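You operate a simulated robot arm through the tools that you are given. There is no shell and no other tool. Be economical: measure what you need, move in short steps, check, and stop when the job is done.

You are at the controls of a simulated two-armed robot. One attempt, no reset.

## Task
Shut tray 3's steam, then brush the floss off its three beads, then ladle them into tray 4.
Fine: use the brush in tray 3 and the ladle in tray 2; put both back. Set down upright: brush, ladle.

Only the result counts: the job must be done as asked and must still hold three seconds after the hand-in. Knocking over, shifting, dropping, spilling or breaking anything else fails it.

## Robot
Two 7-joint arms with two-finger parallel grippers on one trunk, on a base that drives. Base frame: it is fixed to the floor where the robot stands at the start and does not move with it; the origin is under the middle of the robot, x ahead of it, y to its left, z up. Readings come in mm, degrees, newtons and seconds.
The left shoulder is at the start at [70, 163, 1345], the right one opposite. With the tool pointing down near the work surface each hand reaches from about 100 to 820 mm from the robot's upright axis, wherever it stands, measured 20 degrees to its own side. Places, roughly: tray four [1500, -1000, 800]; tray three [900, -200, 800]; tray three steam knob [600, 0, 900]; white bead (4x2x3 cm) [800, -200, 800]. Payload 3.43 kg a hand.
The tool frame of a hand sits at the grasp point between the pads (the TCP): z along the fingers, y along the line on which they close. The tips reach 34 mm beyond it. The gripper opens to 128 mm. The fingers are 24 mm wide and 12 mm thick; the gripper's body (48 by 130 mm) begins 96 mm behind the TCP.
Orientation is that of the tool frame in the base frame, as [roll, pitch, yaw] about the fixed x, y, z axes, in that order (R = Rz(yaw) Ry(pitch) Rx(roll)). With the fingers straight down and closing along the base's y, the tool's x points along the base's -x, its y along +y and its z along -z.

## Interface
- The arms move only by the tool step_arm. It takes "left_series", "right_series" or both (then of equal length, played together; a hand with none holds still); each is a list of rows, each a list of 6 numbers: the shift along the tool's x, y, z in units of 500 mm (1.0 is 500 mm), then the turn, a rotation vector about the tool's x, y, z in units of 45 degrees (1.0 is 45 degrees). In form: [[dx, dy, dz, rx, ry, rz], ...]. A call has 1 to 12 rows; each row is the pose to reach, as a shift and turn from the pose commanded when the call began, along the tool's axes at that moment. "left_claw" and "right_claw" are, for a hand that has rows, the closure, from 0 (fully open) to 1 (shut), set as the call begins (left out, the last holds). A call with a number of a shift or a turn outside -1 to 1 is refused whole. Each row takes 0.2 s and may step no farther than 50 mm and 8.6 degrees from the row before; otherwise, or with a gripper value out of range, the whole call is refused. Where a pose cannot be reached the arm comes as near as it can. A force on the tool above 40 N (or 10 N above the force at the start of the call, whichever is more), or a blocked arm, ends the call early, and 0.2 s more pass. The fingers move at their own pace (about 153 mm/s each) and stop on an object; they squeeze with about 35 N. The grip force told is the motor's: it shows also when the fingers shut on nothing. Time passes only in rows, and 0.2 s behind the last, so rows that repeat a pose let the fingers close. It gives the time, the measured TCP pose, the force on the tool (base axes), the opening and the grip force at its end, in the units of the frame above (readings bear some noise), with the torque about the TCP (base axes, N m) and any sound that the robot's microphone picked up.
- Cameras (640 x 400 px; columns grow to the right, rows downward): "scene" is now at [118.4, 8.2, 1558.2]; the picture's right is [0.07, -1.00, 0.00], its down [-0.80, -0.06, -0.59] and it looks along [0.59, 0.04, -0.80] (base axes); focal length 278 px, centre (320, 200). "left" rides on the left gripper at [76, 11, -160] in its tool frame; the picture's right is [-0.15, 0.99, 0.00], its down [-0.88, -0.13, -0.46] and it looks along [-0.45, -0.07, 0.89] (tool axes); focal length 234 px, centre (320, 200). "right" rides on the right gripper at [76, -11, -160] in its tool frame; the picture's right is [0.15, 0.99, 0.00], its down [-0.88, 0.13, -0.46] and it looks along [-0.45, 0.07, 0.89] (tool axes); focal length 234 px, centre (320, 200). There is no depth. A picture from a camera that has moved, and an enlarged one, comes with that camera's place and axes in the base frame and with its lens. The place of the scene camera against the robot may be out by one fixed shift of up to 18 mm in any direction.
- snapshot(camera): a new picture of that camera. It takes no simulated time.
- lift_body(by): slides the trunk up (or, below 0, down) by that many mm; the arms and the scene camera ride with it, the base frame stays. It gives what a move gives, with no picture.
- drive_base(legs): drives the robot by 1 to 6 legs, each [ahead, left, turn to the left] in mm, mm and degrees, along the robot's own axes; the way and the turn of a leg run together, so that a leg with both is an arc; at most 1500 mm and 180 degrees a leg. The arms and the cameras ride along, it lands a little off, and it stops where it bumps. It gives what a move gives.
- pan_tilt(pan, tilt): turns the head with the scene camera to pan (to the left, within 86 degrees either way) and tilt (down, from -29 to 69), counted from straight ahead of the robot. It gives what a move gives.
- close_up(camera, box): a new picture of the part [left, top, right, bottom] of that camera's present view, enlarged. It takes no simulated time.
- job_done(): hands the job in; it is judged then, once.

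Work in short steps. Places have to be worked out from the pictures, the camera data and where the tool is seen: move nearer, look again, correct. Check each grasp and each placing, and mend what went wrong. You have 120 turns and 108 pictures in all, those below and enlarged ones among them. Open the grippers and draw the arms clear of the work before you hand the job in, unless the task says otherwise; then end with one line.

The tools are called as name(argument=value, ...) on one line, values as JSON. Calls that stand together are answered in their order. step_arm: Moves the arms, as the interface text tells. Its arguments: {"type":"object","properties":{"left_series":{"type":"array"},"left_claw":{"type":"number"},"right_series":{"type":"array"},"right_claw":{"type":"number"}},"required":[]} The other tools are called the same way: lift_body (by) slides the trunk up or down; drive_base (legs) drives the base; pan_tilt (pan, tilt) turns the head that bears the scene camera; snapshot (camera) takes a picture; close_up (camera, box) takes an enlarged picture of a part of a camera's view; job_done () hands the job in.

At the start:

```text
time_s: 0.0
left_tool_pos: [400.7, 185.9, 1260.2]
left_orientation: [-180.0, 0.0, 180.0]
left_contact_force: [-0.9, 0.4, -0.3]
left_ft_torque: [-0.01, 0.0, -0.01]
left_finger_gap: 128.0
left_grasp_force: 0.0
right_tool_pos: [498.4, -153.7, 1205.5]
right_orientation: [-180.0, 0.0, 180.0]
right_contact_force: [-0.5, 0.1, -0.9]
right_ft_torque: [0.01, -0.02, -0.01]
right_finger_gap: 128.0
right_grasp_force: 0.0
trunk travel left (down, up): [-825.0, 115.0]
robot x, y, heading: [-0.8, 0.5, -0.3]
head pan, tilt: [4.1, 53.6]
```

scene: 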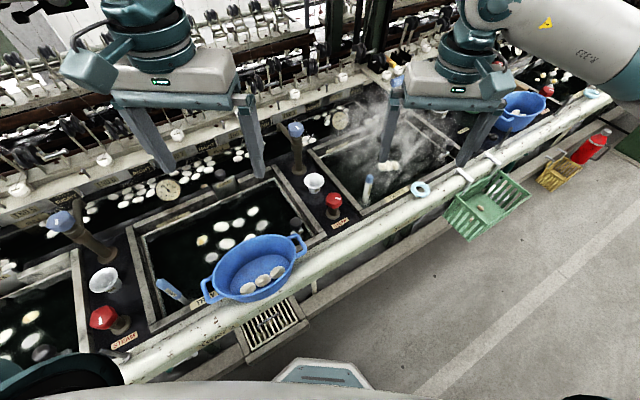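
right: 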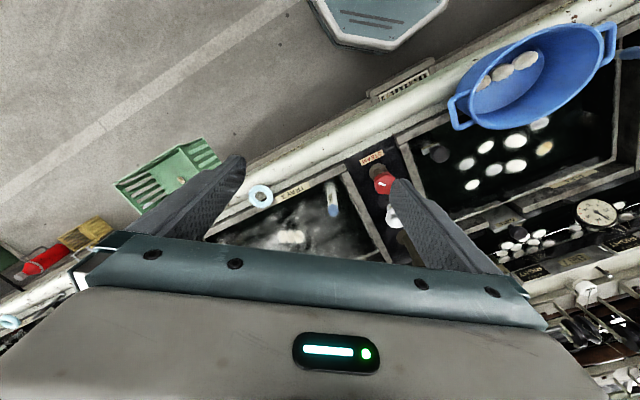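
left: 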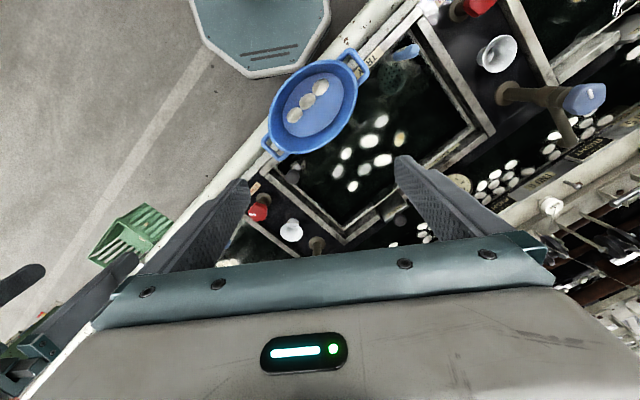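

The first picture shows the row of trays running away to the right; tray 3 seems to be the one steaming. I look at it enlarged for the labels, knob, brush and ladle.

close_up(camera="scene", box=[280, 60, 480, 240])

close_up(camera="scene", box=[40, 160, 320, 360])

close_up(camera="scene", box=[400, 40, 640, 240])

```text
2.22 times, centred on (380, 150) of scene
camera zoom: at [118.4, 8.2, 1558.2], right [0.07, -1.0, 0.0], down [-0.8, -0.06, -0.59], along [0.59, 0.04, -0.8], focal length 618 px, centre (187, 311)
```

zoom: 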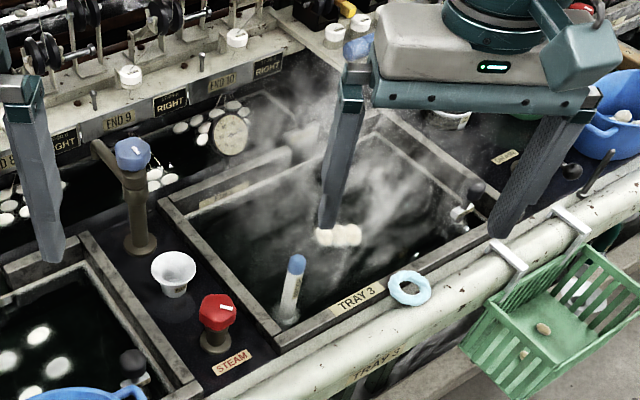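

```text
2.00 times, centred on (180, 260) of scene
camera zoom: at [118.4, 8.2, 1558.2], right [0.07, -1.0, 0.0], down [-0.8, -0.06, -0.59], along [0.59, 0.04, -0.8], focal length 556 px, centre (600, 80)
```

zoom: 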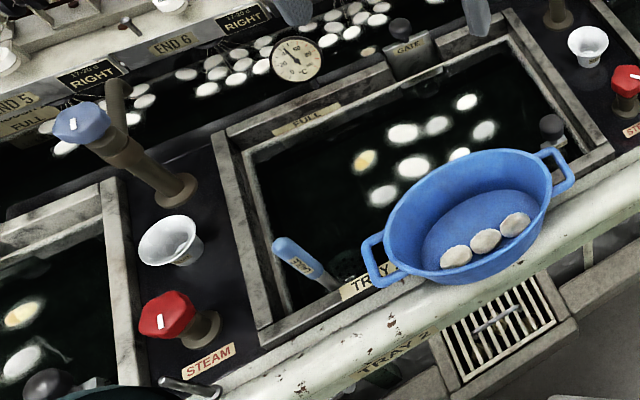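

```text
2.00 times, centred on (520, 140) of scene
camera zoom: at [118.4, 8.2, 1558.2], right [0.07, -1.0, 0.0], down [-0.8, -0.06, -0.59], along [0.59, 0.04, -0.8], focal length 556 px, centre (-80, 320)
```

zoom: 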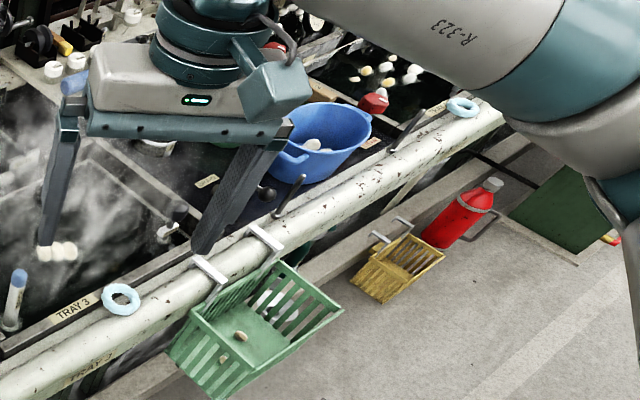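

From this view the row runs along about (0.575, -0.818), so I should face it at a heading of about 35°. The tray 3 knob comes out near (606, 1, 900) and the brush near (700, -110). I turn to face the row, then slide right along it.

drive_base(legs=[[0, 0, 35.3], [0, -450, 0]])

pan_tilt(pan=0, tilt=60)

snapshot(camera="scene")

```text
time_s: 4.4
left_tool_pos: [474.5, 22.5, 1260.7]
left_orientation: [-179.9, 0.0, -144.3]
left_contact_force: [-0.3, -0.6, 0.1]
left_ft_torque: [-0.01, -0.06, 0.03]
left_finger_gap: 128.3
left_grasp_force: 0.0
right_tool_pos: [751.4, -197.7, 1205.5]
right_orientation: [-180.0, 0.0, -144.6]
right_contact_force: [-1.0, 1.2, -0.2]
right_ft_torque: [-0.02, -0.01, 0.01]
right_finger_gap: 127.9
right_grasp_force: 0.0
trunk travel left (down, up): [-825.0, 115.0]
robot x, y, heading: [254.1, -360.9, 35.5]
head pan, tilt: [4.1, 53.6]
```

```text
time_s: 5.0
left_tool_pos: [474.9, 22.2, 1260.1]
left_orientation: [180.0, -0.1, -144.4]
left_contact_force: [0.4, 0.0, -0.2]
left_ft_torque: [-0.01, -0.01, 0.03]
left_finger_gap: 127.8
left_grasp_force: 0.0
right_tool_pos: [752.1, -198.1, 1205.7]
right_orientation: [180.0, 0.0, -144.5]
right_contact_force: [-0.5, -0.2, -0.1]
right_ft_torque: [-0.01, -0.01, 0.01]
right_finger_gap: 128.1
right_grasp_force: 0.0
trunk travel left (down, up): [-825.0, 115.0]
robot x, y, heading: [255.6, -362.4, 35.7]
head pan, tilt: [0.0, 60.0]
```

```text
101 pictures are left
camera scene: at [347.8, -291.5, 1550.4], right [0.58, -0.81, 0.0], down [-0.7, -0.5, -0.5], along [0.41, 0.29, -0.87], focal length 278 px, centre (320, 200)
```

scene: 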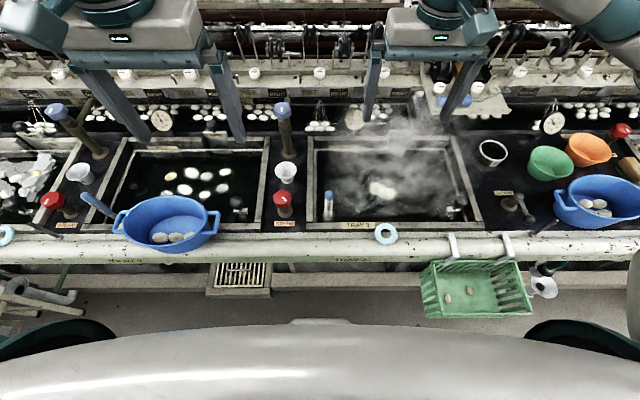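

Well aligned with the row. I enlarge the tray 3 area, the ladle in tray 2, and the area to the right for tray 4.

close_up(camera="scene", box=[260, 130, 420, 240])

close_up(camera="scene", box=[340, 100, 500, 210])

close_up(camera="scene", box=[30, 150, 190, 260])

close_up(camera="scene", box=[460, 100, 640, 230])

```text
3.64 times, centred on (340, 185) of scene
camera zoom: at [347.8, -291.5, 1550.4], right [0.58, -0.81, 0.0], down [-0.7, -0.5, -0.5], along [0.41, 0.29, -0.87], focal length 1011 px, centre (247, 254)
```

zoom: 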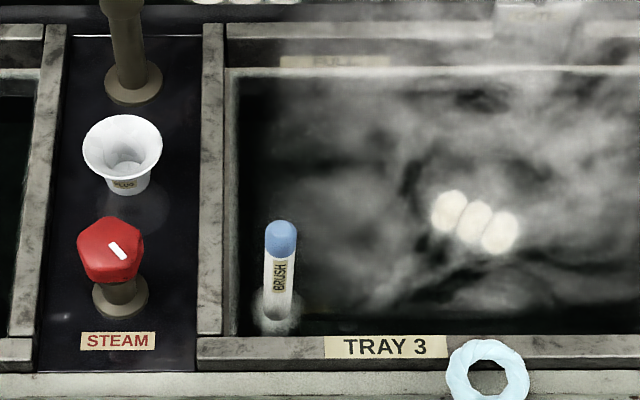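

```text
3.64 times, centred on (420, 155) of scene
camera zoom: at [347.8, -291.5, 1550.4], right [0.58, -0.81, 0.0], down [-0.7, -0.5, -0.5], along [0.41, 0.29, -0.87], focal length 1011 px, centre (-44, 364)
```

zoom: 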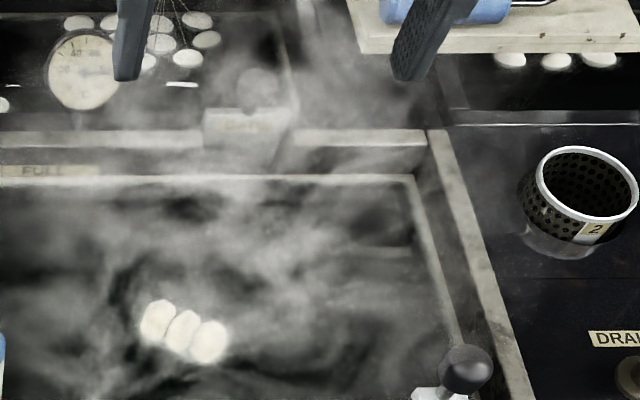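

```text
3.64 times, centred on (110, 205) of scene
camera zoom: at [347.8, -291.5, 1550.4], right [0.58, -0.81, 0.0], down [-0.7, -0.5, -0.5], along [0.41, 0.29, -0.87], focal length 1011 px, centre (1084, 182)
```

zoom: 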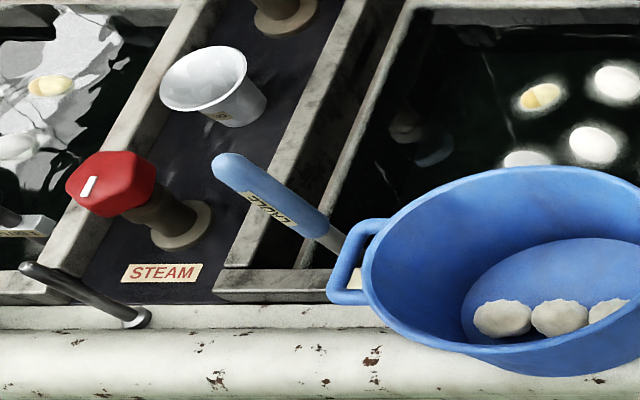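

```text
3.08 times, centred on (550, 165) of scene
camera zoom: at [347.8, -291.5, 1550.4], right [0.58, -0.81, 0.0], down [-0.7, -0.5, -0.5], along [0.41, 0.29, -0.87], focal length 856 px, centre (-388, 308)
```

zoom: 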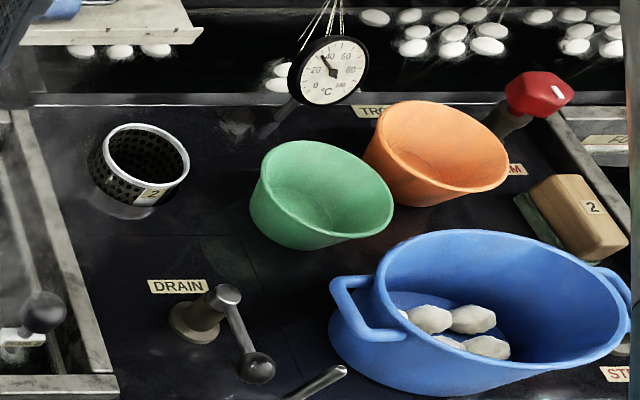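

The brush stands in tray 3's front left corner and the beads sit mid-tray; both are labelled. The ladle leans in tray 2. I bring the left hand above the steam knob to look at it closely.

step_arm(left_series=[[-0.038, -0.037, 0.056, 0, 0, 0], [-0.075, -0.074, 0.112, 0, 0, 0], [-0.113, -0.112, 0.168, 0, 0, 0], [-0.15, -0.149, 0.224, 0, 0, 0], [-0.188, -0.186, 0.28, 0, 0, 0]])

snapshot(camera="left")

snapshot(camera="scene")

```text
time_s: 6.2
left_tool_pos: [608.1, 0.4, 1118.9]
left_orientation: [180.0, -0.1, -144.3]
left_contact_force: [0.1, -0.4, 0.5]
left_ft_torque: [0.01, 0.03, -0.01]
left_finger_gap: 127.8
left_grasp_force: 0.1
right_tool_pos: [753.7, -197.5, 1204.2]
right_orientation: [179.9, -0.1, -144.5]
right_contact_force: [-0.7, -0.4, 0.1]
right_ft_torque: [-0.02, -0.01, -0.02]
right_finger_gap: 127.9
right_grasp_force: 0.1
trunk travel left (down, up): [-825.0, 115.0]
robot x, y, heading: [255.8, -361.0, 35.6]
head pan, tilt: [0.0, 60.0]
```

```text
96 pictures are left
camera left: at [540.3, -33.7, 1281.0], right [-0.46, 0.89, 0.0], down [0.79, 0.41, 0.45], along [0.4, 0.21, -0.89], focal length 234 px, centre (320, 200)
```

left: 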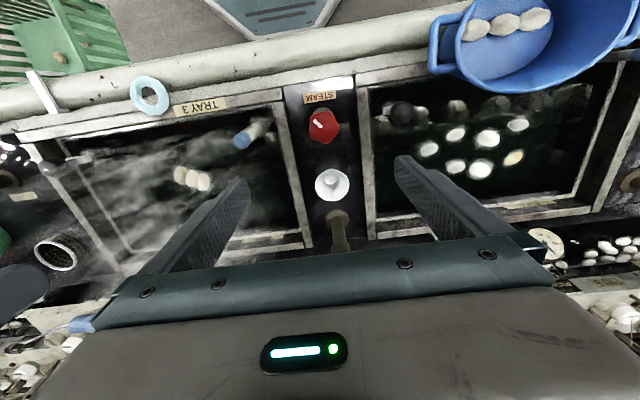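

```text
95 pictures are left
camera scene: at [349.5, -291.3, 1550.3], right [0.58, -0.81, 0.0], down [-0.71, -0.5, -0.5], along [0.41, 0.29, -0.87], focal length 278 px, centre (320, 200)
```

scene: 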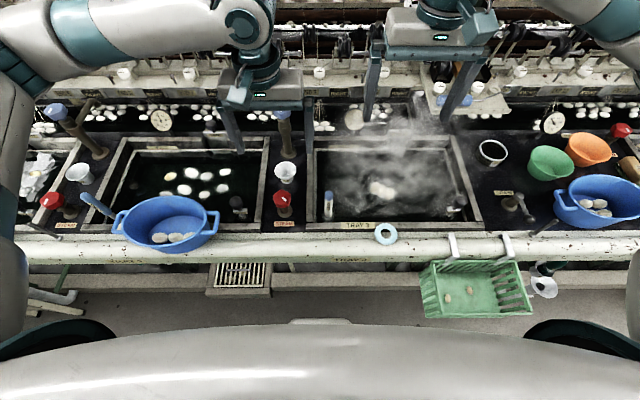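

The knob is almost below the left hand, near (594, -1) if it is at z 900. I centre, come lower and look again to fix its height.

step_arm(left_series=[[0.012, 0.007, 0.06, 0, 0, 0], [0.024, 0.014, 0.14, 0, 0, 0]])

snapshot(camera="left")

close_up(camera="left", box=[260, 40, 400, 140])

```text
time_s: 6.8
left_tool_pos: [593.5, -1.2, 1049.2]
left_orientation: [-179.8, 0.0, -144.4]
left_contact_force: [-1.0, -0.4, -0.5]
left_ft_torque: [-0.01, 0.0, 0.01]
left_finger_gap: 128.1
left_grasp_force: 0.0
right_tool_pos: [753.4, -198.4, 1206.1]
right_orientation: [-180.0, 0.1, -144.5]
right_contact_force: [0.3, 0.1, 0.4]
right_ft_torque: [0.01, 0.01, 0.02]
right_finger_gap: 128.1
right_grasp_force: 0.0
trunk travel left (down, up): [-825.0, 115.0]
robot x, y, heading: [261.9, -362.3, 35.3]
head pan, tilt: [0.0, 60.0]
```

```text
94 pictures are left
camera left: at [525.4, -34.3, 1211.4], right [-0.46, 0.89, 0.0], down [0.79, 0.41, 0.46], along [0.41, 0.21, -0.89], focal length 234 px, centre (320, 200)
```

left: 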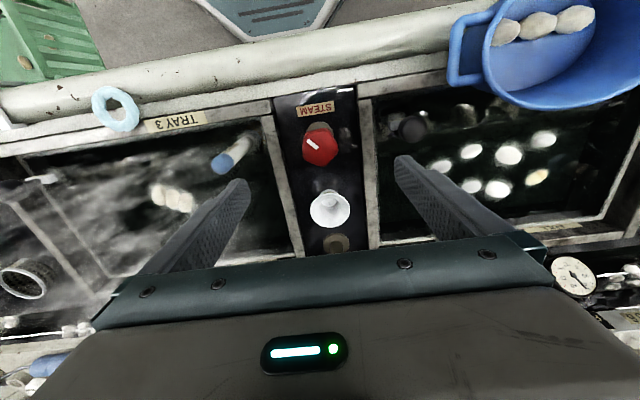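

```text
4.00 times, centred on (330, 90) of left
camera zoom: at [525.4, -34.3, 1211.4], right [-0.46, 0.89, 0.0], down [0.79, 0.41, 0.46], along [0.41, 0.21, -0.89], focal length 937 px, centre (280, 640)
```

zoom: 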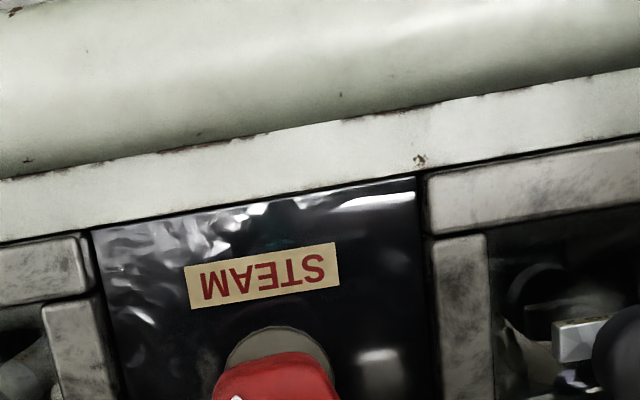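

Triangulating two views puts the knob's top at about (591, -2, 920), roughly 45 mm across. I look at its shape and mark before gripping.

close_up(camera="left", box=[280, 100, 360, 150])

close_up(camera="scene", box=[20, 170, 100, 220])

close_up(camera="scene", box=[250, 170, 330, 220])

```text
8.00 times, centred on (320, 125) of left
camera zoom: at [525.4, -34.3, 1211.4], right [-0.46, 0.89, 0.0], down [0.79, 0.41, 0.46], along [0.41, 0.21, -0.89], focal length 1873 px, centre (320, 800)
```

zoom: 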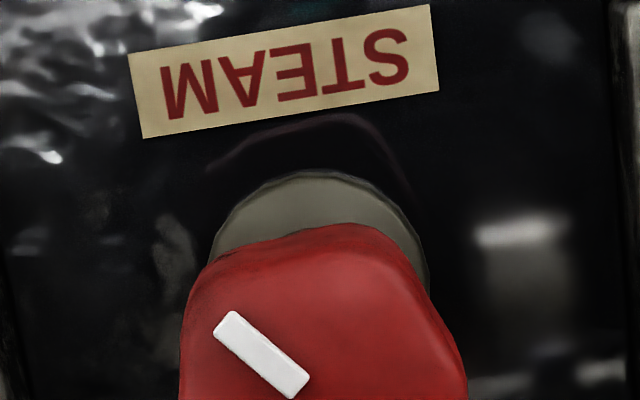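

```text
8.00 times, centred on (60, 195) of scene
camera zoom: at [348.2, -290.4, 1550.4], right [0.58, -0.81, 0.0], down [-0.7, -0.5, -0.5], along [0.41, 0.29, -0.87], focal length 2225 px, centre (2400, 240)
```

zoom: 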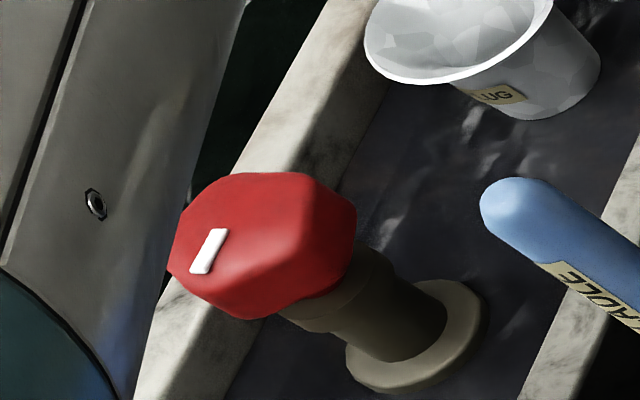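

```text
8.00 times, centred on (290, 195) of scene
camera zoom: at [348.2, -290.4, 1550.4], right [0.58, -0.81, 0.0], down [-0.7, -0.5, -0.5], along [0.41, 0.29, -0.87], focal length 2225 px, centre (560, 240)
```

zoom: 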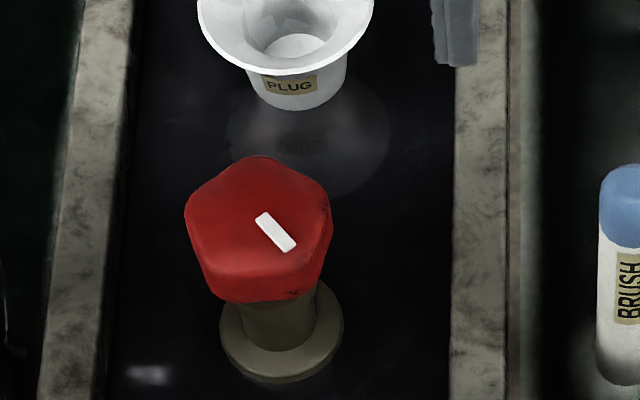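

The mark on tray 2's shut knob points to the front, and tray 3's is turned counter-clockwise from that, so shutting means clockwise. I lower the open left gripper around the knob.

step_arm(left_series=[[0.004, 0.001, 0.09, 0, 0, 0], [0.004, 0.001, 0.18, 0, 0, 0], [0.004, 0.001, 0.24, 0, 0, 0], [0.004, 0.001, 0.284, 0, 0, 0]])

snapshot(camera="left")

snapshot(camera="scene")

```text
time_s: 7.8
left_tool_pos: [590.3, -2.1, 907.4]
left_orientation: [-179.9, 0.0, -144.4]
left_contact_force: [0.0, -0.2, -0.1]
left_ft_torque: [-0.03, -0.03, 0.02]
left_finger_gap: 128.1
left_grasp_force: 0.2
right_tool_pos: [753.4, -198.1, 1206.4]
right_orientation: [-180.0, -0.1, -144.5]
right_contact_force: [0.1, -0.3, 0.0]
right_ft_torque: [-0.02, 0.0, 0.02]
right_finger_gap: 128.1
right_grasp_force: 0.0
trunk travel left (down, up): [-825.0, 115.0]
robot x, y, heading: [256.5, -367.4, 35.6]
head pan, tilt: [0.0, 60.0]
```

```text
89 pictures are left
camera left: at [521.8, -35.6, 1069.0], right [-0.46, 0.89, 0.0], down [0.79, 0.41, 0.46], along [0.41, 0.21, -0.89], focal length 234 px, centre (320, 200)
```

left: 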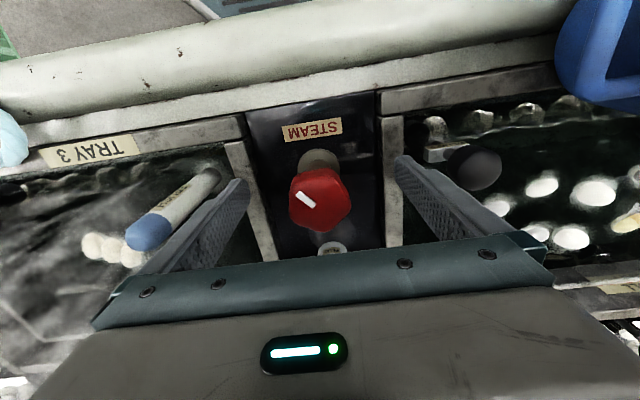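

```text
88 pictures are left
camera scene: at [347.8, -290.8, 1550.4], right [0.58, -0.81, 0.0], down [-0.7, -0.5, -0.5], along [0.41, 0.29, -0.87], focal length 278 px, centre (320, 200)
```

scene: 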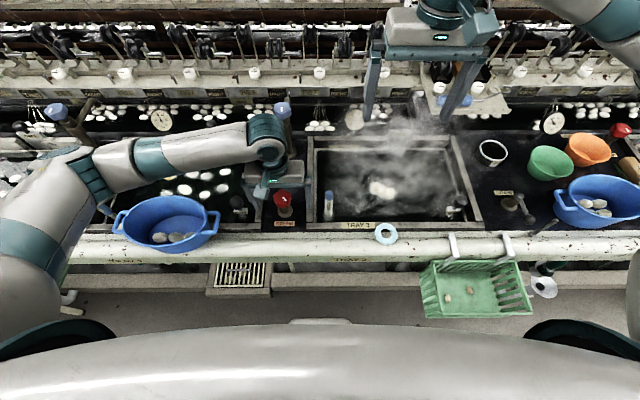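

The knob is centred between the fingers. I close on it.

step_arm(left_series=[[0, 0, 0.008, 0, 0, 0], [0, 0, 0.008, 0, 0, 0], [0, 0, 0.008, 0, 0, 0]], left_claw=1)

```text
time_s: 8.7
left_tool_pos: [590.7, -2.4, 904.5]
left_orientation: [-179.9, 0.1, -144.6]
left_contact_force: [4.1, -6.9, -4.8]
left_ft_torque: [0.05, -0.88, -0.08]
left_finger_gap: 45.0
left_grasp_force: 45.0
right_tool_pos: [752.9, -198.4, 1205.9]
right_orientation: [179.9, 0.0, -144.5]
right_contact_force: [-0.3, 0.3, -0.3]
right_ft_torque: [0.02, -0.02, 0.0]
right_finger_gap: 128.2
right_grasp_force: 0.0
trunk travel left (down, up): [-825.0, 115.0]
robot x, y, heading: [257.3, -362.3, 35.6]
head pan, tilt: [0.0, 60.0]
```

The fingers stopped at 45 mm on the knob. I turn it clockwise (positive about the down-pointing tool z) by 45° and watch the torque.

step_arm(left_series=[[0, 0, 0, 0, 0, 0.17], [0, 0, 0, 0, 0, 0.34], [0, 0, 0, 0, 0, 0.51], [0, 0, 0, 0, 0, 0.68], [0, 0, 0, 0, 0, 0.85], [0, 0, 0, 0, 0, 1.0]])

snapshot(camera="left")

close_up(camera="scene", box=[240, 120, 480, 240])

```text
time_s: 10.1
left_tool_pos: [590.6, -0.2, 904.1]
left_orientation: [180.0, -0.1, 170.7]
left_contact_force: [-0.8, 1.7, -5.7]
left_ft_torque: [-0.04, 0.22, 1.51]
left_finger_gap: 44.6
left_grasp_force: 44.8
right_tool_pos: [752.0, -198.4, 1204.7]
right_orientation: [180.0, 0.1, -144.5]
right_contact_force: [0.5, -0.5, 0.2]
right_ft_torque: [0.01, 0.0, -0.02]
right_finger_gap: 127.9
right_grasp_force: 0.1
trunk travel left (down, up): [-825.0, 115.0]
robot x, y, heading: [258.3, -360.7, 35.3]
head pan, tilt: [0.0, 60.0]
```

```text
87 pictures are left
camera left: at [517.7, 24.4, 1065.7], right [0.3, 0.95, 0.0], down [0.85, -0.27, 0.45], along [0.43, -0.14, -0.89], focal length 234 px, centre (320, 200)
```

left: 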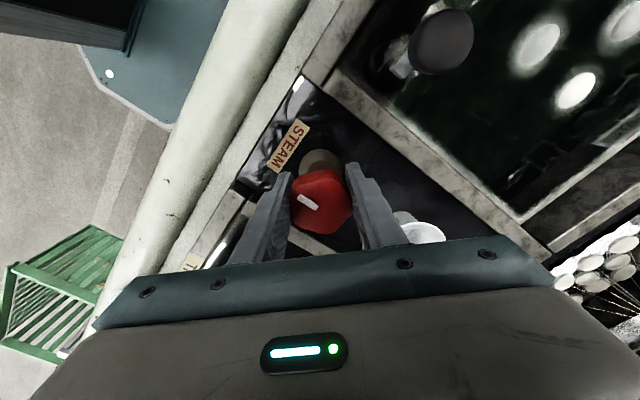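

```text
2.67 times, centred on (360, 180) of scene
camera zoom: at [347.9, -290.4, 1550.3], right [0.58, -0.81, 0.0], down [-0.7, -0.5, -0.5], along [0.41, 0.29, -0.87], focal length 742 px, centre (213, 253)
```

zoom: 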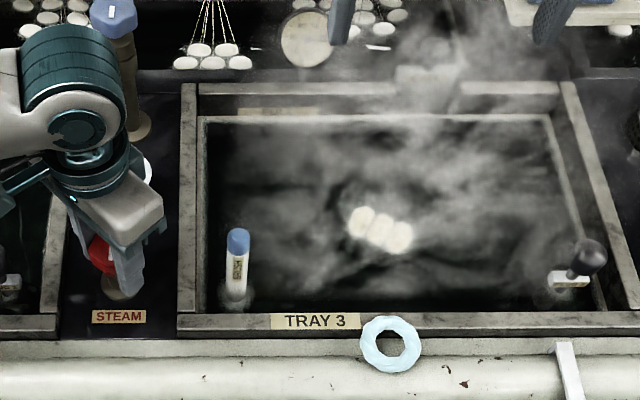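

The knob turned along with some slip, the torque is 1.5 N·m, and steam still shows. I keep turning clockwise.

step_arm(left_series=[[0, 0, 0, 0, 0, 0.17], [0, 0, 0, 0, 0, 0.34], [0, 0, 0, 0, 0, 0.51], [0, 0, 0, 0, 0, 0.68], [0, 0, 0, 0, 0, 0.85], [0, 0, 0, 0, 0, 1.0]])

snapshot(camera="left")

close_up(camera="scene", box=[240, 120, 480, 240])

```text
time_s: 11.4
left_tool_pos: [592.6, 1.1, 904.3]
left_orientation: [-180.0, 0.1, 125.6]
left_contact_force: [13.0, 23.2, 3.0]
left_ft_torque: [-0.49, 0.34, 1.05]
left_finger_gap: 46.0
left_grasp_force: 45.2
right_tool_pos: [753.9, -196.3, 1205.3]
right_orientation: [180.0, -0.1, -144.5]
right_contact_force: [0.1, -0.2, -0.5]
right_ft_torque: [0.01, 0.03, 0.01]
right_finger_gap: 127.9
right_grasp_force: 0.1
trunk travel left (down, up): [-825.0, 115.0]
robot x, y, heading: [258.4, -360.8, 35.3]
head pan, tilt: [0.0, 60.0]
```

```text
85 pictures are left
camera left: at [558.0, 71.0, 1065.2], right [0.89, 0.46, 0.0], down [0.41, -0.79, 0.46], along [0.21, -0.41, -0.89], focal length 234 px, centre (320, 200)
```

left: 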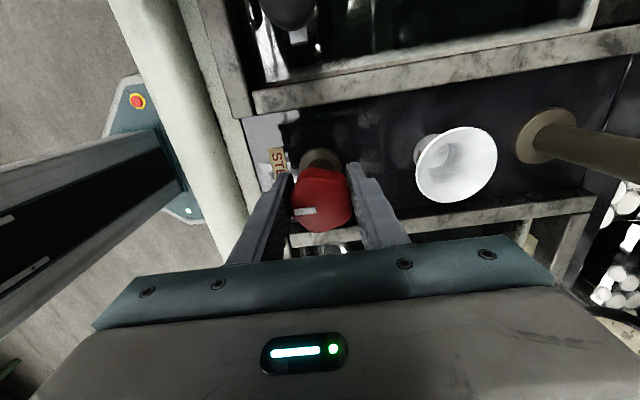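

```text
2.67 times, centred on (360, 180) of scene
camera zoom: at [350.0, -287.7, 1550.1], right [0.58, -0.81, 0.0], down [-0.71, -0.5, -0.5], along [0.41, 0.29, -0.87], focal length 742 px, centre (213, 253)
```

zoom: 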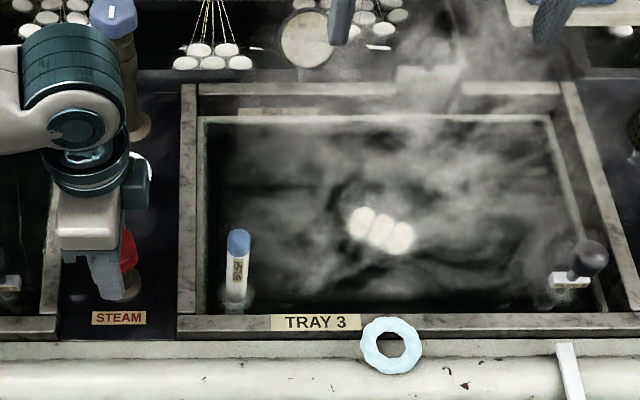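

The mark now points to the front, like tray 2's, and the slip plus side force suggests a stop. I release, wait a second and see whether the steam fades.

step_arm(left_series=[[0, 0, 0, 0, 0, 0], [0, 0, 0, 0, 0, 0], [0, 0, 0, 0, 0, 0], [0, 0, 0, 0, 0, 0], [0, 0, 0, 0, 0, 0], [0, 0, 0, 0, 0, 0]], left_claw=0.2)

close_up(camera="left", box=[240, 120, 400, 260])

close_up(camera="scene", box=[240, 120, 480, 240])

```text
time_s: 12.8
left_tool_pos: [590.9, -1.3, 904.8]
left_orientation: [180.0, -0.1, 125.6]
left_contact_force: [-0.6, 1.0, -2.0]
left_ft_torque: [0.01, -0.01, 0.02]
left_finger_gap: 102.4
left_grasp_force: 0.0
right_tool_pos: [753.0, -199.0, 1205.2]
right_orientation: [-179.9, 0.0, -144.4]
right_contact_force: [-0.5, -0.1, -0.6]
right_ft_torque: [0.03, -0.01, -0.04]
right_finger_gap: 127.8
right_grasp_force: 0.0
trunk travel left (down, up): [-825.0, 115.0]
robot x, y, heading: [260.2, -361.5, 35.5]
head pan, tilt: [0.0, 60.0]
```

```text
2.86 times, centred on (320, 190) of left
camera zoom: at [555.7, 67.4, 1066.0], right [0.89, 0.46, 0.0], down [0.41, -0.79, 0.46], along [0.21, -0.41, -0.89], focal length 669 px, centre (320, 229)
```

zoom: 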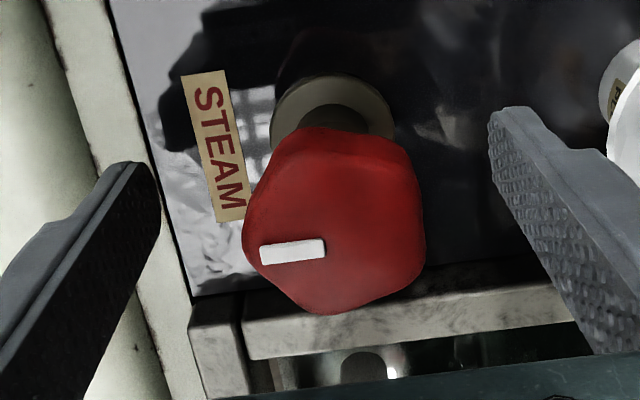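

```text
2.67 times, centred on (360, 180) of scene
camera zoom: at [347.5, -291.7, 1550.4], right [0.58, -0.81, 0.0], down [-0.7, -0.5, -0.5], along [0.41, 0.29, -0.87], focal length 742 px, centre (213, 253)
```

zoom: 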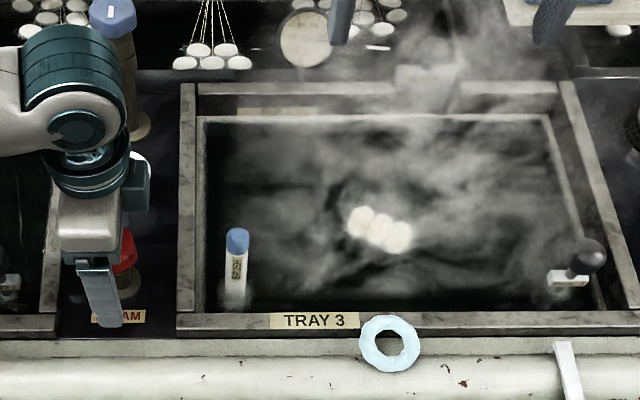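

Steam lingers with little change. I grip again and turn on clockwise to find out whether this is truly the stop.

step_arm(left_series=[[0, 0, 0, 0, 0, 0], [0, 0, 0, 0, 0, 0], [0, 0, 0, 0, 0, 0], [0, 0, 0, 0, 0, 0.17], [0, 0, 0, 0, 0, 0.34], [0, 0, 0, 0, 0, 0.51], [0, 0, 0, 0, 0, 0.68]], left_claw=1)

close_up(camera="left", box=[240, 120, 400, 260])

close_up(camera="scene", box=[240, 120, 480, 240])

```text
time_s: 14.4
left_tool_pos: [594.4, -0.4, 902.6]
left_orientation: [-180.0, 0.0, 94.9]
left_contact_force: [28.8, 18.5, 1.2]
left_ft_torque: [-0.31, 0.63, 0.98]
left_finger_gap: 45.6
left_grasp_force: 45.3
right_tool_pos: [756.5, -196.5, 1203.7]
right_orientation: [180.0, -0.2, -144.6]
right_contact_force: [1.1, 0.1, -0.3]
right_ft_torque: [0.02, -0.02, -0.01]
right_finger_gap: 128.1
right_grasp_force: 0.0
trunk travel left (down, up): [-825.0, 115.0]
robot x, y, heading: [256.3, -358.1, 35.6]
head pan, tilt: [0.0, 60.0]
```

```text
2.86 times, centred on (320, 190) of left
camera zoom: at [599.4, 77.6, 1064.3], right [1.0, -0.06, 0.0], down [-0.06, -0.89, 0.46], along [-0.03, -0.46, -0.89], focal length 669 px, centre (320, 229)
```

zoom: 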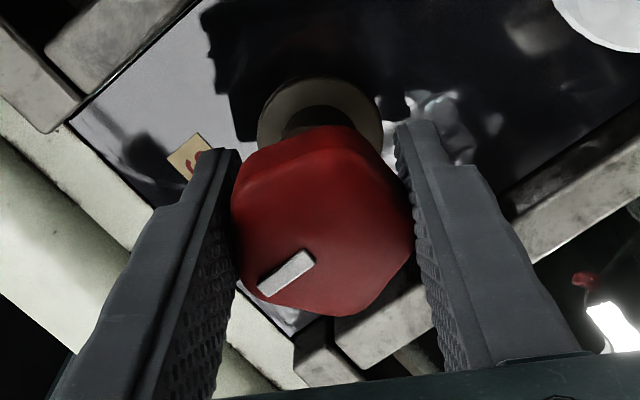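

```text
2.67 times, centred on (360, 180) of scene
camera zoom: at [352.6, -288.7, 1549.8], right [0.58, -0.81, 0.0], down [-0.71, -0.5, -0.5], along [0.4, 0.29, -0.87], focal length 742 px, centre (213, 253)
```

zoom: 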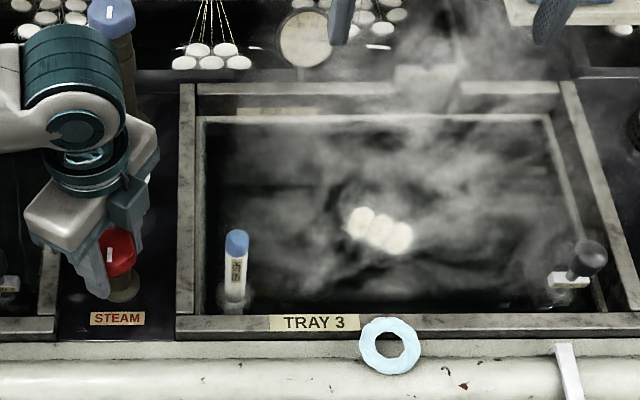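

The mark stayed at the front while the hand turned 30° on, so this is the clockwise stop, matching tray 2's and the far knob. I take it as shut; release gently and lift straight up, turning the hand back.

step_arm(left_series=[[0, 0, 0, 0, 0, 0], [0, 0, 0, 0, 0, 0], [0, 0, 0, 0, 0, 0], [0, 0, -0.1, 0, 0, 0], [0, 0, -0.2, 0, 0, 0], [0, 0, -0.3, 0, 0, -0.17], [0, 0, -0.4, 0, 0, -0.34], [0, 0, -0.4, 0, 0, -0.51], [0, 0, -0.4, 0, 0, -0.68], [0, 0, -0.4, 0, 0, -0.85], [0, 0, -0.4, 0, 0, -1.0]], left_claw=0.25)

close_up(camera="scene", box=[240, 120, 480, 240])

snapshot(camera="right")

```text
time_s: 16.9
left_tool_pos: [592.0, 0.0, 1103.8]
left_orientation: [-179.9, 0.0, 140.1]
left_contact_force: [-0.6, -0.8, -0.4]
left_ft_torque: [-0.04, -0.03, -0.02]
left_finger_gap: 96.1
left_grasp_force: 0.0
right_tool_pos: [753.1, -197.2, 1206.0]
right_orientation: [179.9, 0.0, -144.6]
right_contact_force: [-0.2, 0.6, 0.3]
right_ft_torque: [0.01, 0.01, -0.02]
right_finger_gap: 127.8
right_grasp_force: 0.0
trunk travel left (down, up): [-825.0, 115.0]
robot x, y, heading: [254.4, -362.4, 35.5]
head pan, tilt: [0.0, 60.0]
```

```text
2.67 times, centred on (360, 180) of scene
camera zoom: at [347.8, -291.2, 1550.4], right [0.58, -0.81, 0.0], down [-0.7, -0.5, -0.5], along [0.41, 0.29, -0.87], focal length 742 px, centre (213, 253)
```

zoom: 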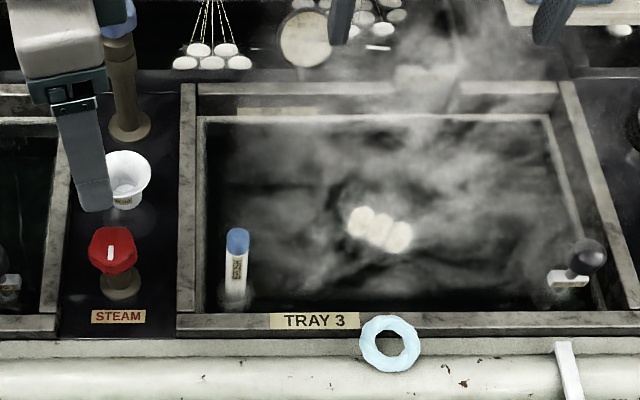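

```text
78 pictures are left
camera right: at [698.0, -249.5, 1364.1], right [-0.69, 0.72, 0.0], down [0.64, 0.62, 0.46], along [0.33, 0.32, -0.89], focal length 234 px, centre (320, 200)
```

right: 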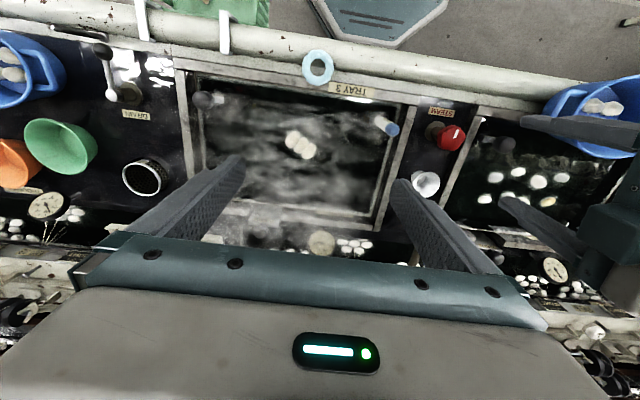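

The steam knob's mark now points to the front. I estimate the brush's cap near (666, -100, 936). I draw the left hand back out of the way and bring the right hand above the brush.

step_arm(left_series=[[0.05, -0.005, -0.06, 0, 0, -0.17], [0.12, -0.01, -0.12, 0, 0, -0.34], [0.19, -0.02, -0.17, 0, 0, -0.51], [0.26, -0.03, -0.22, 0, 0, -0.68], [0.33, -0.035, -0.26, 0, 0, -0.85], [0.39, -0.04, -0.292, 0, 0, -1.0]], left_claw=0)

step_arm(right_series=[[0.02, 0.05, 0.05, 0, 0, 0], [0.03, 0.09, 0.12, 0, 0, 0], [0.03, 0.14, 0.18, 0, 0, 0], [0.03, 0.2, 0.24, 0, 0, 0], [0.03, 0.256, 0.25, 0, 0, 0]])

snapshot(camera="right")

close_up(camera="scene", box=[240, 120, 480, 240])

```text
time_s: 18.2
left_tool_pos: [427.0, 107.9, 1250.0]
left_orientation: [179.9, 0.1, -174.9]
left_contact_force: [-0.8, 0.6, 0.1]
left_ft_torque: [-0.02, -0.03, 0.0]
left_finger_gap: 128.2
left_grasp_force: 0.0
right_tool_pos: [751.9, -198.3, 1205.7]
right_orientation: [180.0, 0.1, -144.7]
right_contact_force: [0.7, -0.4, 0.2]
right_ft_torque: [-0.01, 0.0, -0.01]
right_finger_gap: 128.0
right_grasp_force: 0.1
trunk travel left (down, up): [-825.0, 115.0]
robot x, y, heading: [261.3, -363.0, 35.6]
head pan, tilt: [0.0, 60.0]
```

```text
time_s: 19.4
left_tool_pos: [429.2, 109.6, 1249.5]
left_orientation: [-180.0, 0.0, -175.1]
left_contact_force: [-0.7, -0.7, -0.3]
left_ft_torque: [-0.03, 0.0, 0.02]
left_finger_gap: 127.9
left_grasp_force: 0.0
right_tool_pos: [663.8, -101.2, 1080.5]
right_orientation: [-179.8, -0.1, -144.5]
right_contact_force: [-0.4, 0.4, 0.4]
right_ft_torque: [0.0, -0.04, 0.0]
right_finger_gap: 127.8
right_grasp_force: 0.0
trunk travel left (down, up): [-825.0, 115.0]
robot x, y, heading: [257.0, -363.2, 35.6]
head pan, tilt: [0.0, 60.0]
```

```text
77 pictures are left
camera right: at [609.5, -152.7, 1238.0], right [-0.69, 0.72, 0.0], down [0.64, 0.62, 0.46], along [0.33, 0.32, -0.89], focal length 234 px, centre (320, 200)
```

right: 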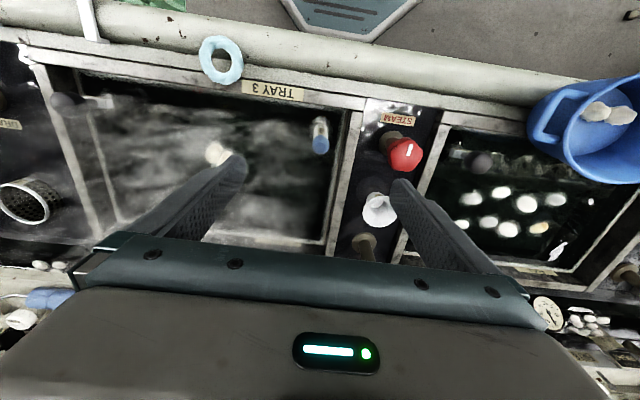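

```text
2.67 times, centred on (360, 180) of scene
camera zoom: at [346.6, -289.9, 1550.4], right [0.58, -0.81, 0.0], down [-0.7, -0.5, -0.5], along [0.41, 0.29, -0.87], focal length 742 px, centre (213, 253)
```

zoom: 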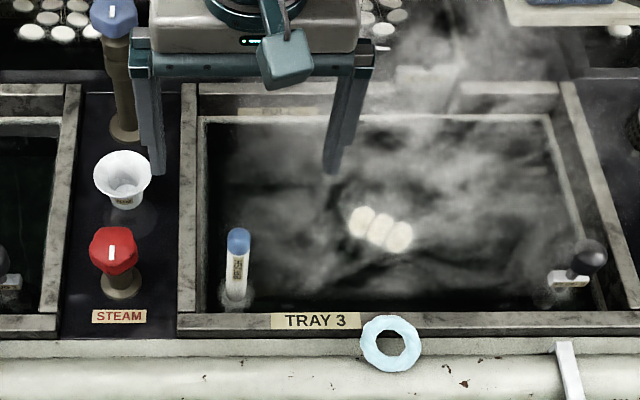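

The brush top comes out at about (666, -98, 922) and it stands vertical. I half-close the right gripper and lower it round the handle, then look.

step_arm(right_series=[[-0.006, 0.003, 0.08, 0, 0, 0], [-0.006, 0.003, 0.16, 0, 0, 0], [-0.006, 0.003, 0.24, 0, 0, 0], [-0.006, 0.003, 0.27, 0, 0, 0]], right_claw=0.45)

snapshot(camera="right")

```text
time_s: 20.4
left_tool_pos: [428.5, 107.2, 1249.7]
left_orientation: [-180.0, 0.0, -174.9]
left_contact_force: [-0.6, 0.1, -0.2]
left_ft_torque: [0.01, 0.02, -0.01]
left_finger_gap: 127.9
left_grasp_force: 0.1
right_tool_pos: [666.5, -98.3, 945.0]
right_orientation: [179.9, 0.0, -144.5]
right_contact_force: [0.7, -0.6, 0.2]
right_ft_torque: [-0.04, 0.02, 0.0]
right_finger_gap: 70.5
right_grasp_force: 0.0
trunk travel left (down, up): [-825.0, 115.0]
robot x, y, heading: [257.2, -362.0, 35.6]
head pan, tilt: [0.0, 60.0]
```

```text
75 pictures are left
camera right: at [612.1, -150.6, 1103.5], right [-0.69, 0.72, 0.0], down [0.64, 0.62, 0.46], along [0.33, 0.32, -0.89], focal length 234 px, centre (320, 200)
```

right: 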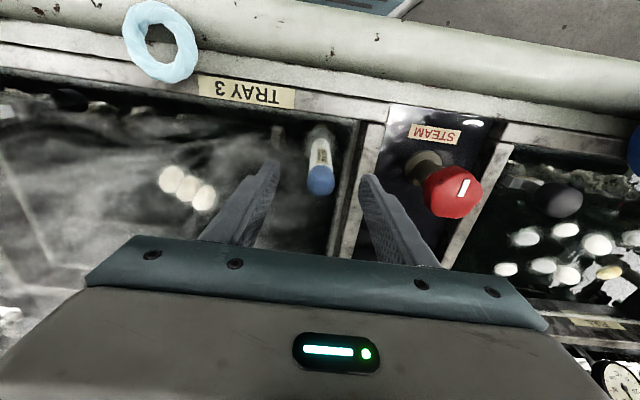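

The cap is centred between the fingers just below TCP height. I go down 50 mm and close on the handle.

step_arm(right_series=[[0.004, 0, 0.05, 0, 0, 0], [0.004, 0, 0.1, 0, 0, 0]])

step_arm(right_series=[[0, 0, 0, 0, 0, 0], [0, 0, 0, 0, 0, 0], [0, 0, 0, 0, 0, 0]], right_claw=1)

snapshot(camera="right")

```text
time_s: 21.1
left_tool_pos: [428.7, 107.8, 1249.0]
left_orientation: [180.0, 0.1, -175.0]
left_contact_force: [-0.4, -0.5, -0.1]
left_ft_torque: [0.0, 0.0, 0.0]
left_finger_gap: 127.9
left_grasp_force: 0.1
right_tool_pos: [666.5, -99.3, 895.7]
right_orientation: [-180.0, -0.2, -144.5]
right_contact_force: [0.6, -1.1, -0.6]
right_ft_torque: [-0.02, 0.01, 0.04]
right_finger_gap: 70.4
right_grasp_force: 0.1
trunk travel left (down, up): [-825.0, 115.0]
robot x, y, heading: [257.5, -360.4, 35.6]
head pan, tilt: [0.0, 60.0]
```

```text
time_s: 21.9
left_tool_pos: [429.6, 107.7, 1249.1]
left_orientation: [-179.9, 0.1, -175.0]
left_contact_force: [0.0, -0.9, 0.1]
left_ft_torque: [0.0, 0.02, -0.01]
left_finger_gap: 128.0
left_grasp_force: 0.0
right_tool_pos: [665.0, -99.9, 895.0]
right_orientation: [-180.0, 0.0, -144.5]
right_contact_force: [-0.4, 0.4, 0.7]
right_ft_torque: [-0.06, -0.03, -0.01]
right_finger_gap: 21.1
right_grasp_force: 35.4
trunk travel left (down, up): [-825.0, 115.0]
robot x, y, heading: [259.4, -362.5, 35.5]
head pan, tilt: [0.0, 60.0]
```

```text
74 pictures are left
camera right: at [610.8, -151.3, 1054.0], right [-0.69, 0.72, 0.0], down [0.64, 0.62, 0.46], along [0.33, 0.32, -0.89], focal length 234 px, centre (320, 200)
```

right: 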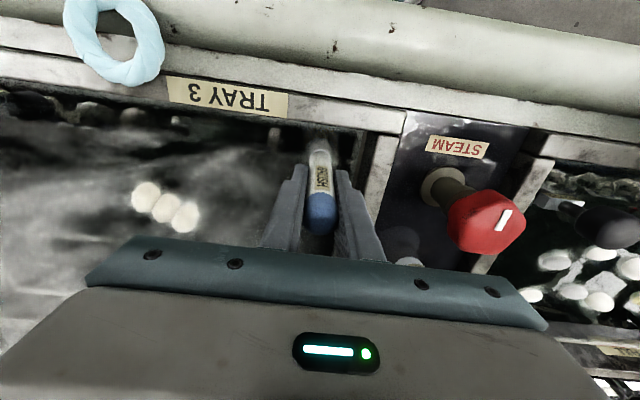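

The brush is gripped at 21 mm; home pose TCP (665, -100, 895). I lift it straight up and look at its shape.

step_arm(right_series=[[0, 0, -0.06, 0, 0, 0], [0, 0, -0.14, 0, 0, 0], [0, 0, -0.22, 0, 0, 0], [0, 0, -0.3, 0, 0, 0], [0, 0, -0.36, 0, 0, 0]])

close_up(camera="scene", box=[240, 90, 480, 240])

snapshot(camera="right")

```text
time_s: 23.1
left_tool_pos: [428.3, 108.3, 1250.5]
left_orientation: [180.0, 0.0, -175.0]
left_contact_force: [0.0, -0.7, -0.7]
left_ft_torque: [-0.01, 0.03, 0.01]
left_finger_gap: 127.9
left_grasp_force: 0.1
right_tool_pos: [665.4, -100.8, 1075.0]
right_orientation: [180.0, 0.1, -144.5]
right_contact_force: [0.1, 0.3, -0.6]
right_ft_torque: [0.06, 0.07, 0.01]
right_finger_gap: 20.8
right_grasp_force: 35.3
trunk travel left (down, up): [-825.0, 115.0]
robot x, y, heading: [259.5, -364.6, 35.6]
head pan, tilt: [0.0, 60.0]
```

```text
2.67 times, centred on (360, 165) of scene
camera zoom: at [347.3, -291.3, 1550.4], right [0.58, -0.81, 0.0], down [-0.7, -0.5, -0.5], along [0.41, 0.29, -0.87], focal length 742 px, centre (213, 293)
```

zoom: 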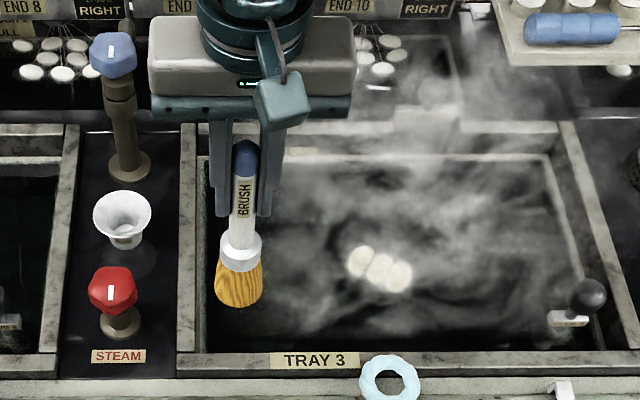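

```text
72 pictures are left
camera right: at [610.8, -151.7, 1233.9], right [-0.69, 0.72, 0.0], down [0.64, 0.62, 0.46], along [0.33, 0.32, -0.89], focal length 234 px, centre (320, 200)
```

right: 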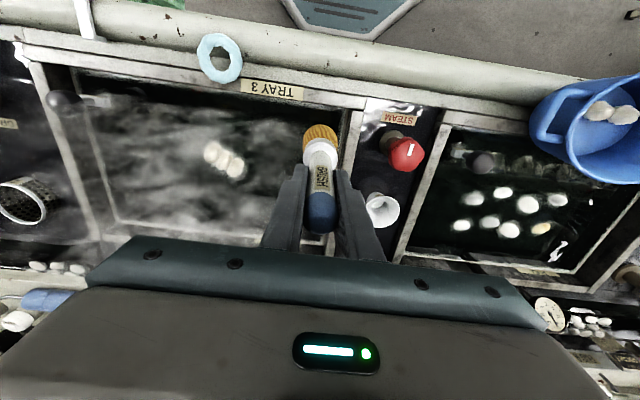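

The brush is about 185 mm long with its bristle tips some 145 mm below the TCP. I enlarge the beads to see the floss.

close_up(camera="right", box=[180, 130, 270, 190])

close_up(camera="scene", box=[350, 165, 414, 205])

```text
6.67 times, centred on (225, 160) of right
camera zoom: at [610.8, -151.7, 1233.9], right [-0.69, 0.72, 0.0], down [0.64, 0.62, 0.46], along [0.33, 0.32, -0.89], focal length 1561 px, centre (953, 467)
```

zoom: 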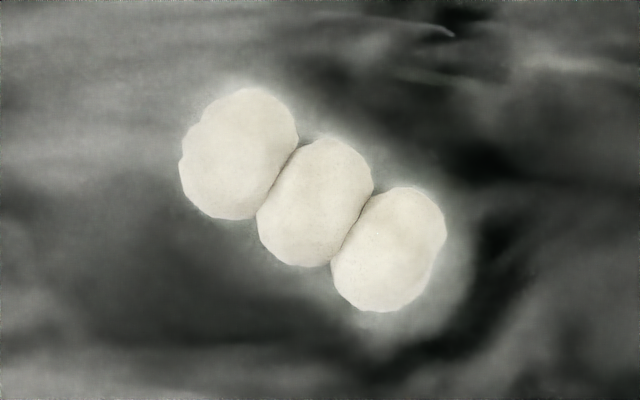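

```text
10.00 times, centred on (382, 185) of scene
camera zoom: at [347.3, -291.3, 1550.4], right [0.58, -0.81, 0.0], down [-0.7, -0.5, -0.5], along [0.41, 0.29, -0.87], focal length 2781 px, centre (-300, 350)
```

zoom: 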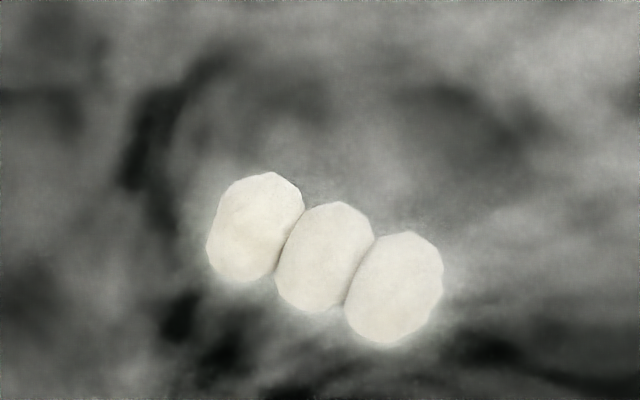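

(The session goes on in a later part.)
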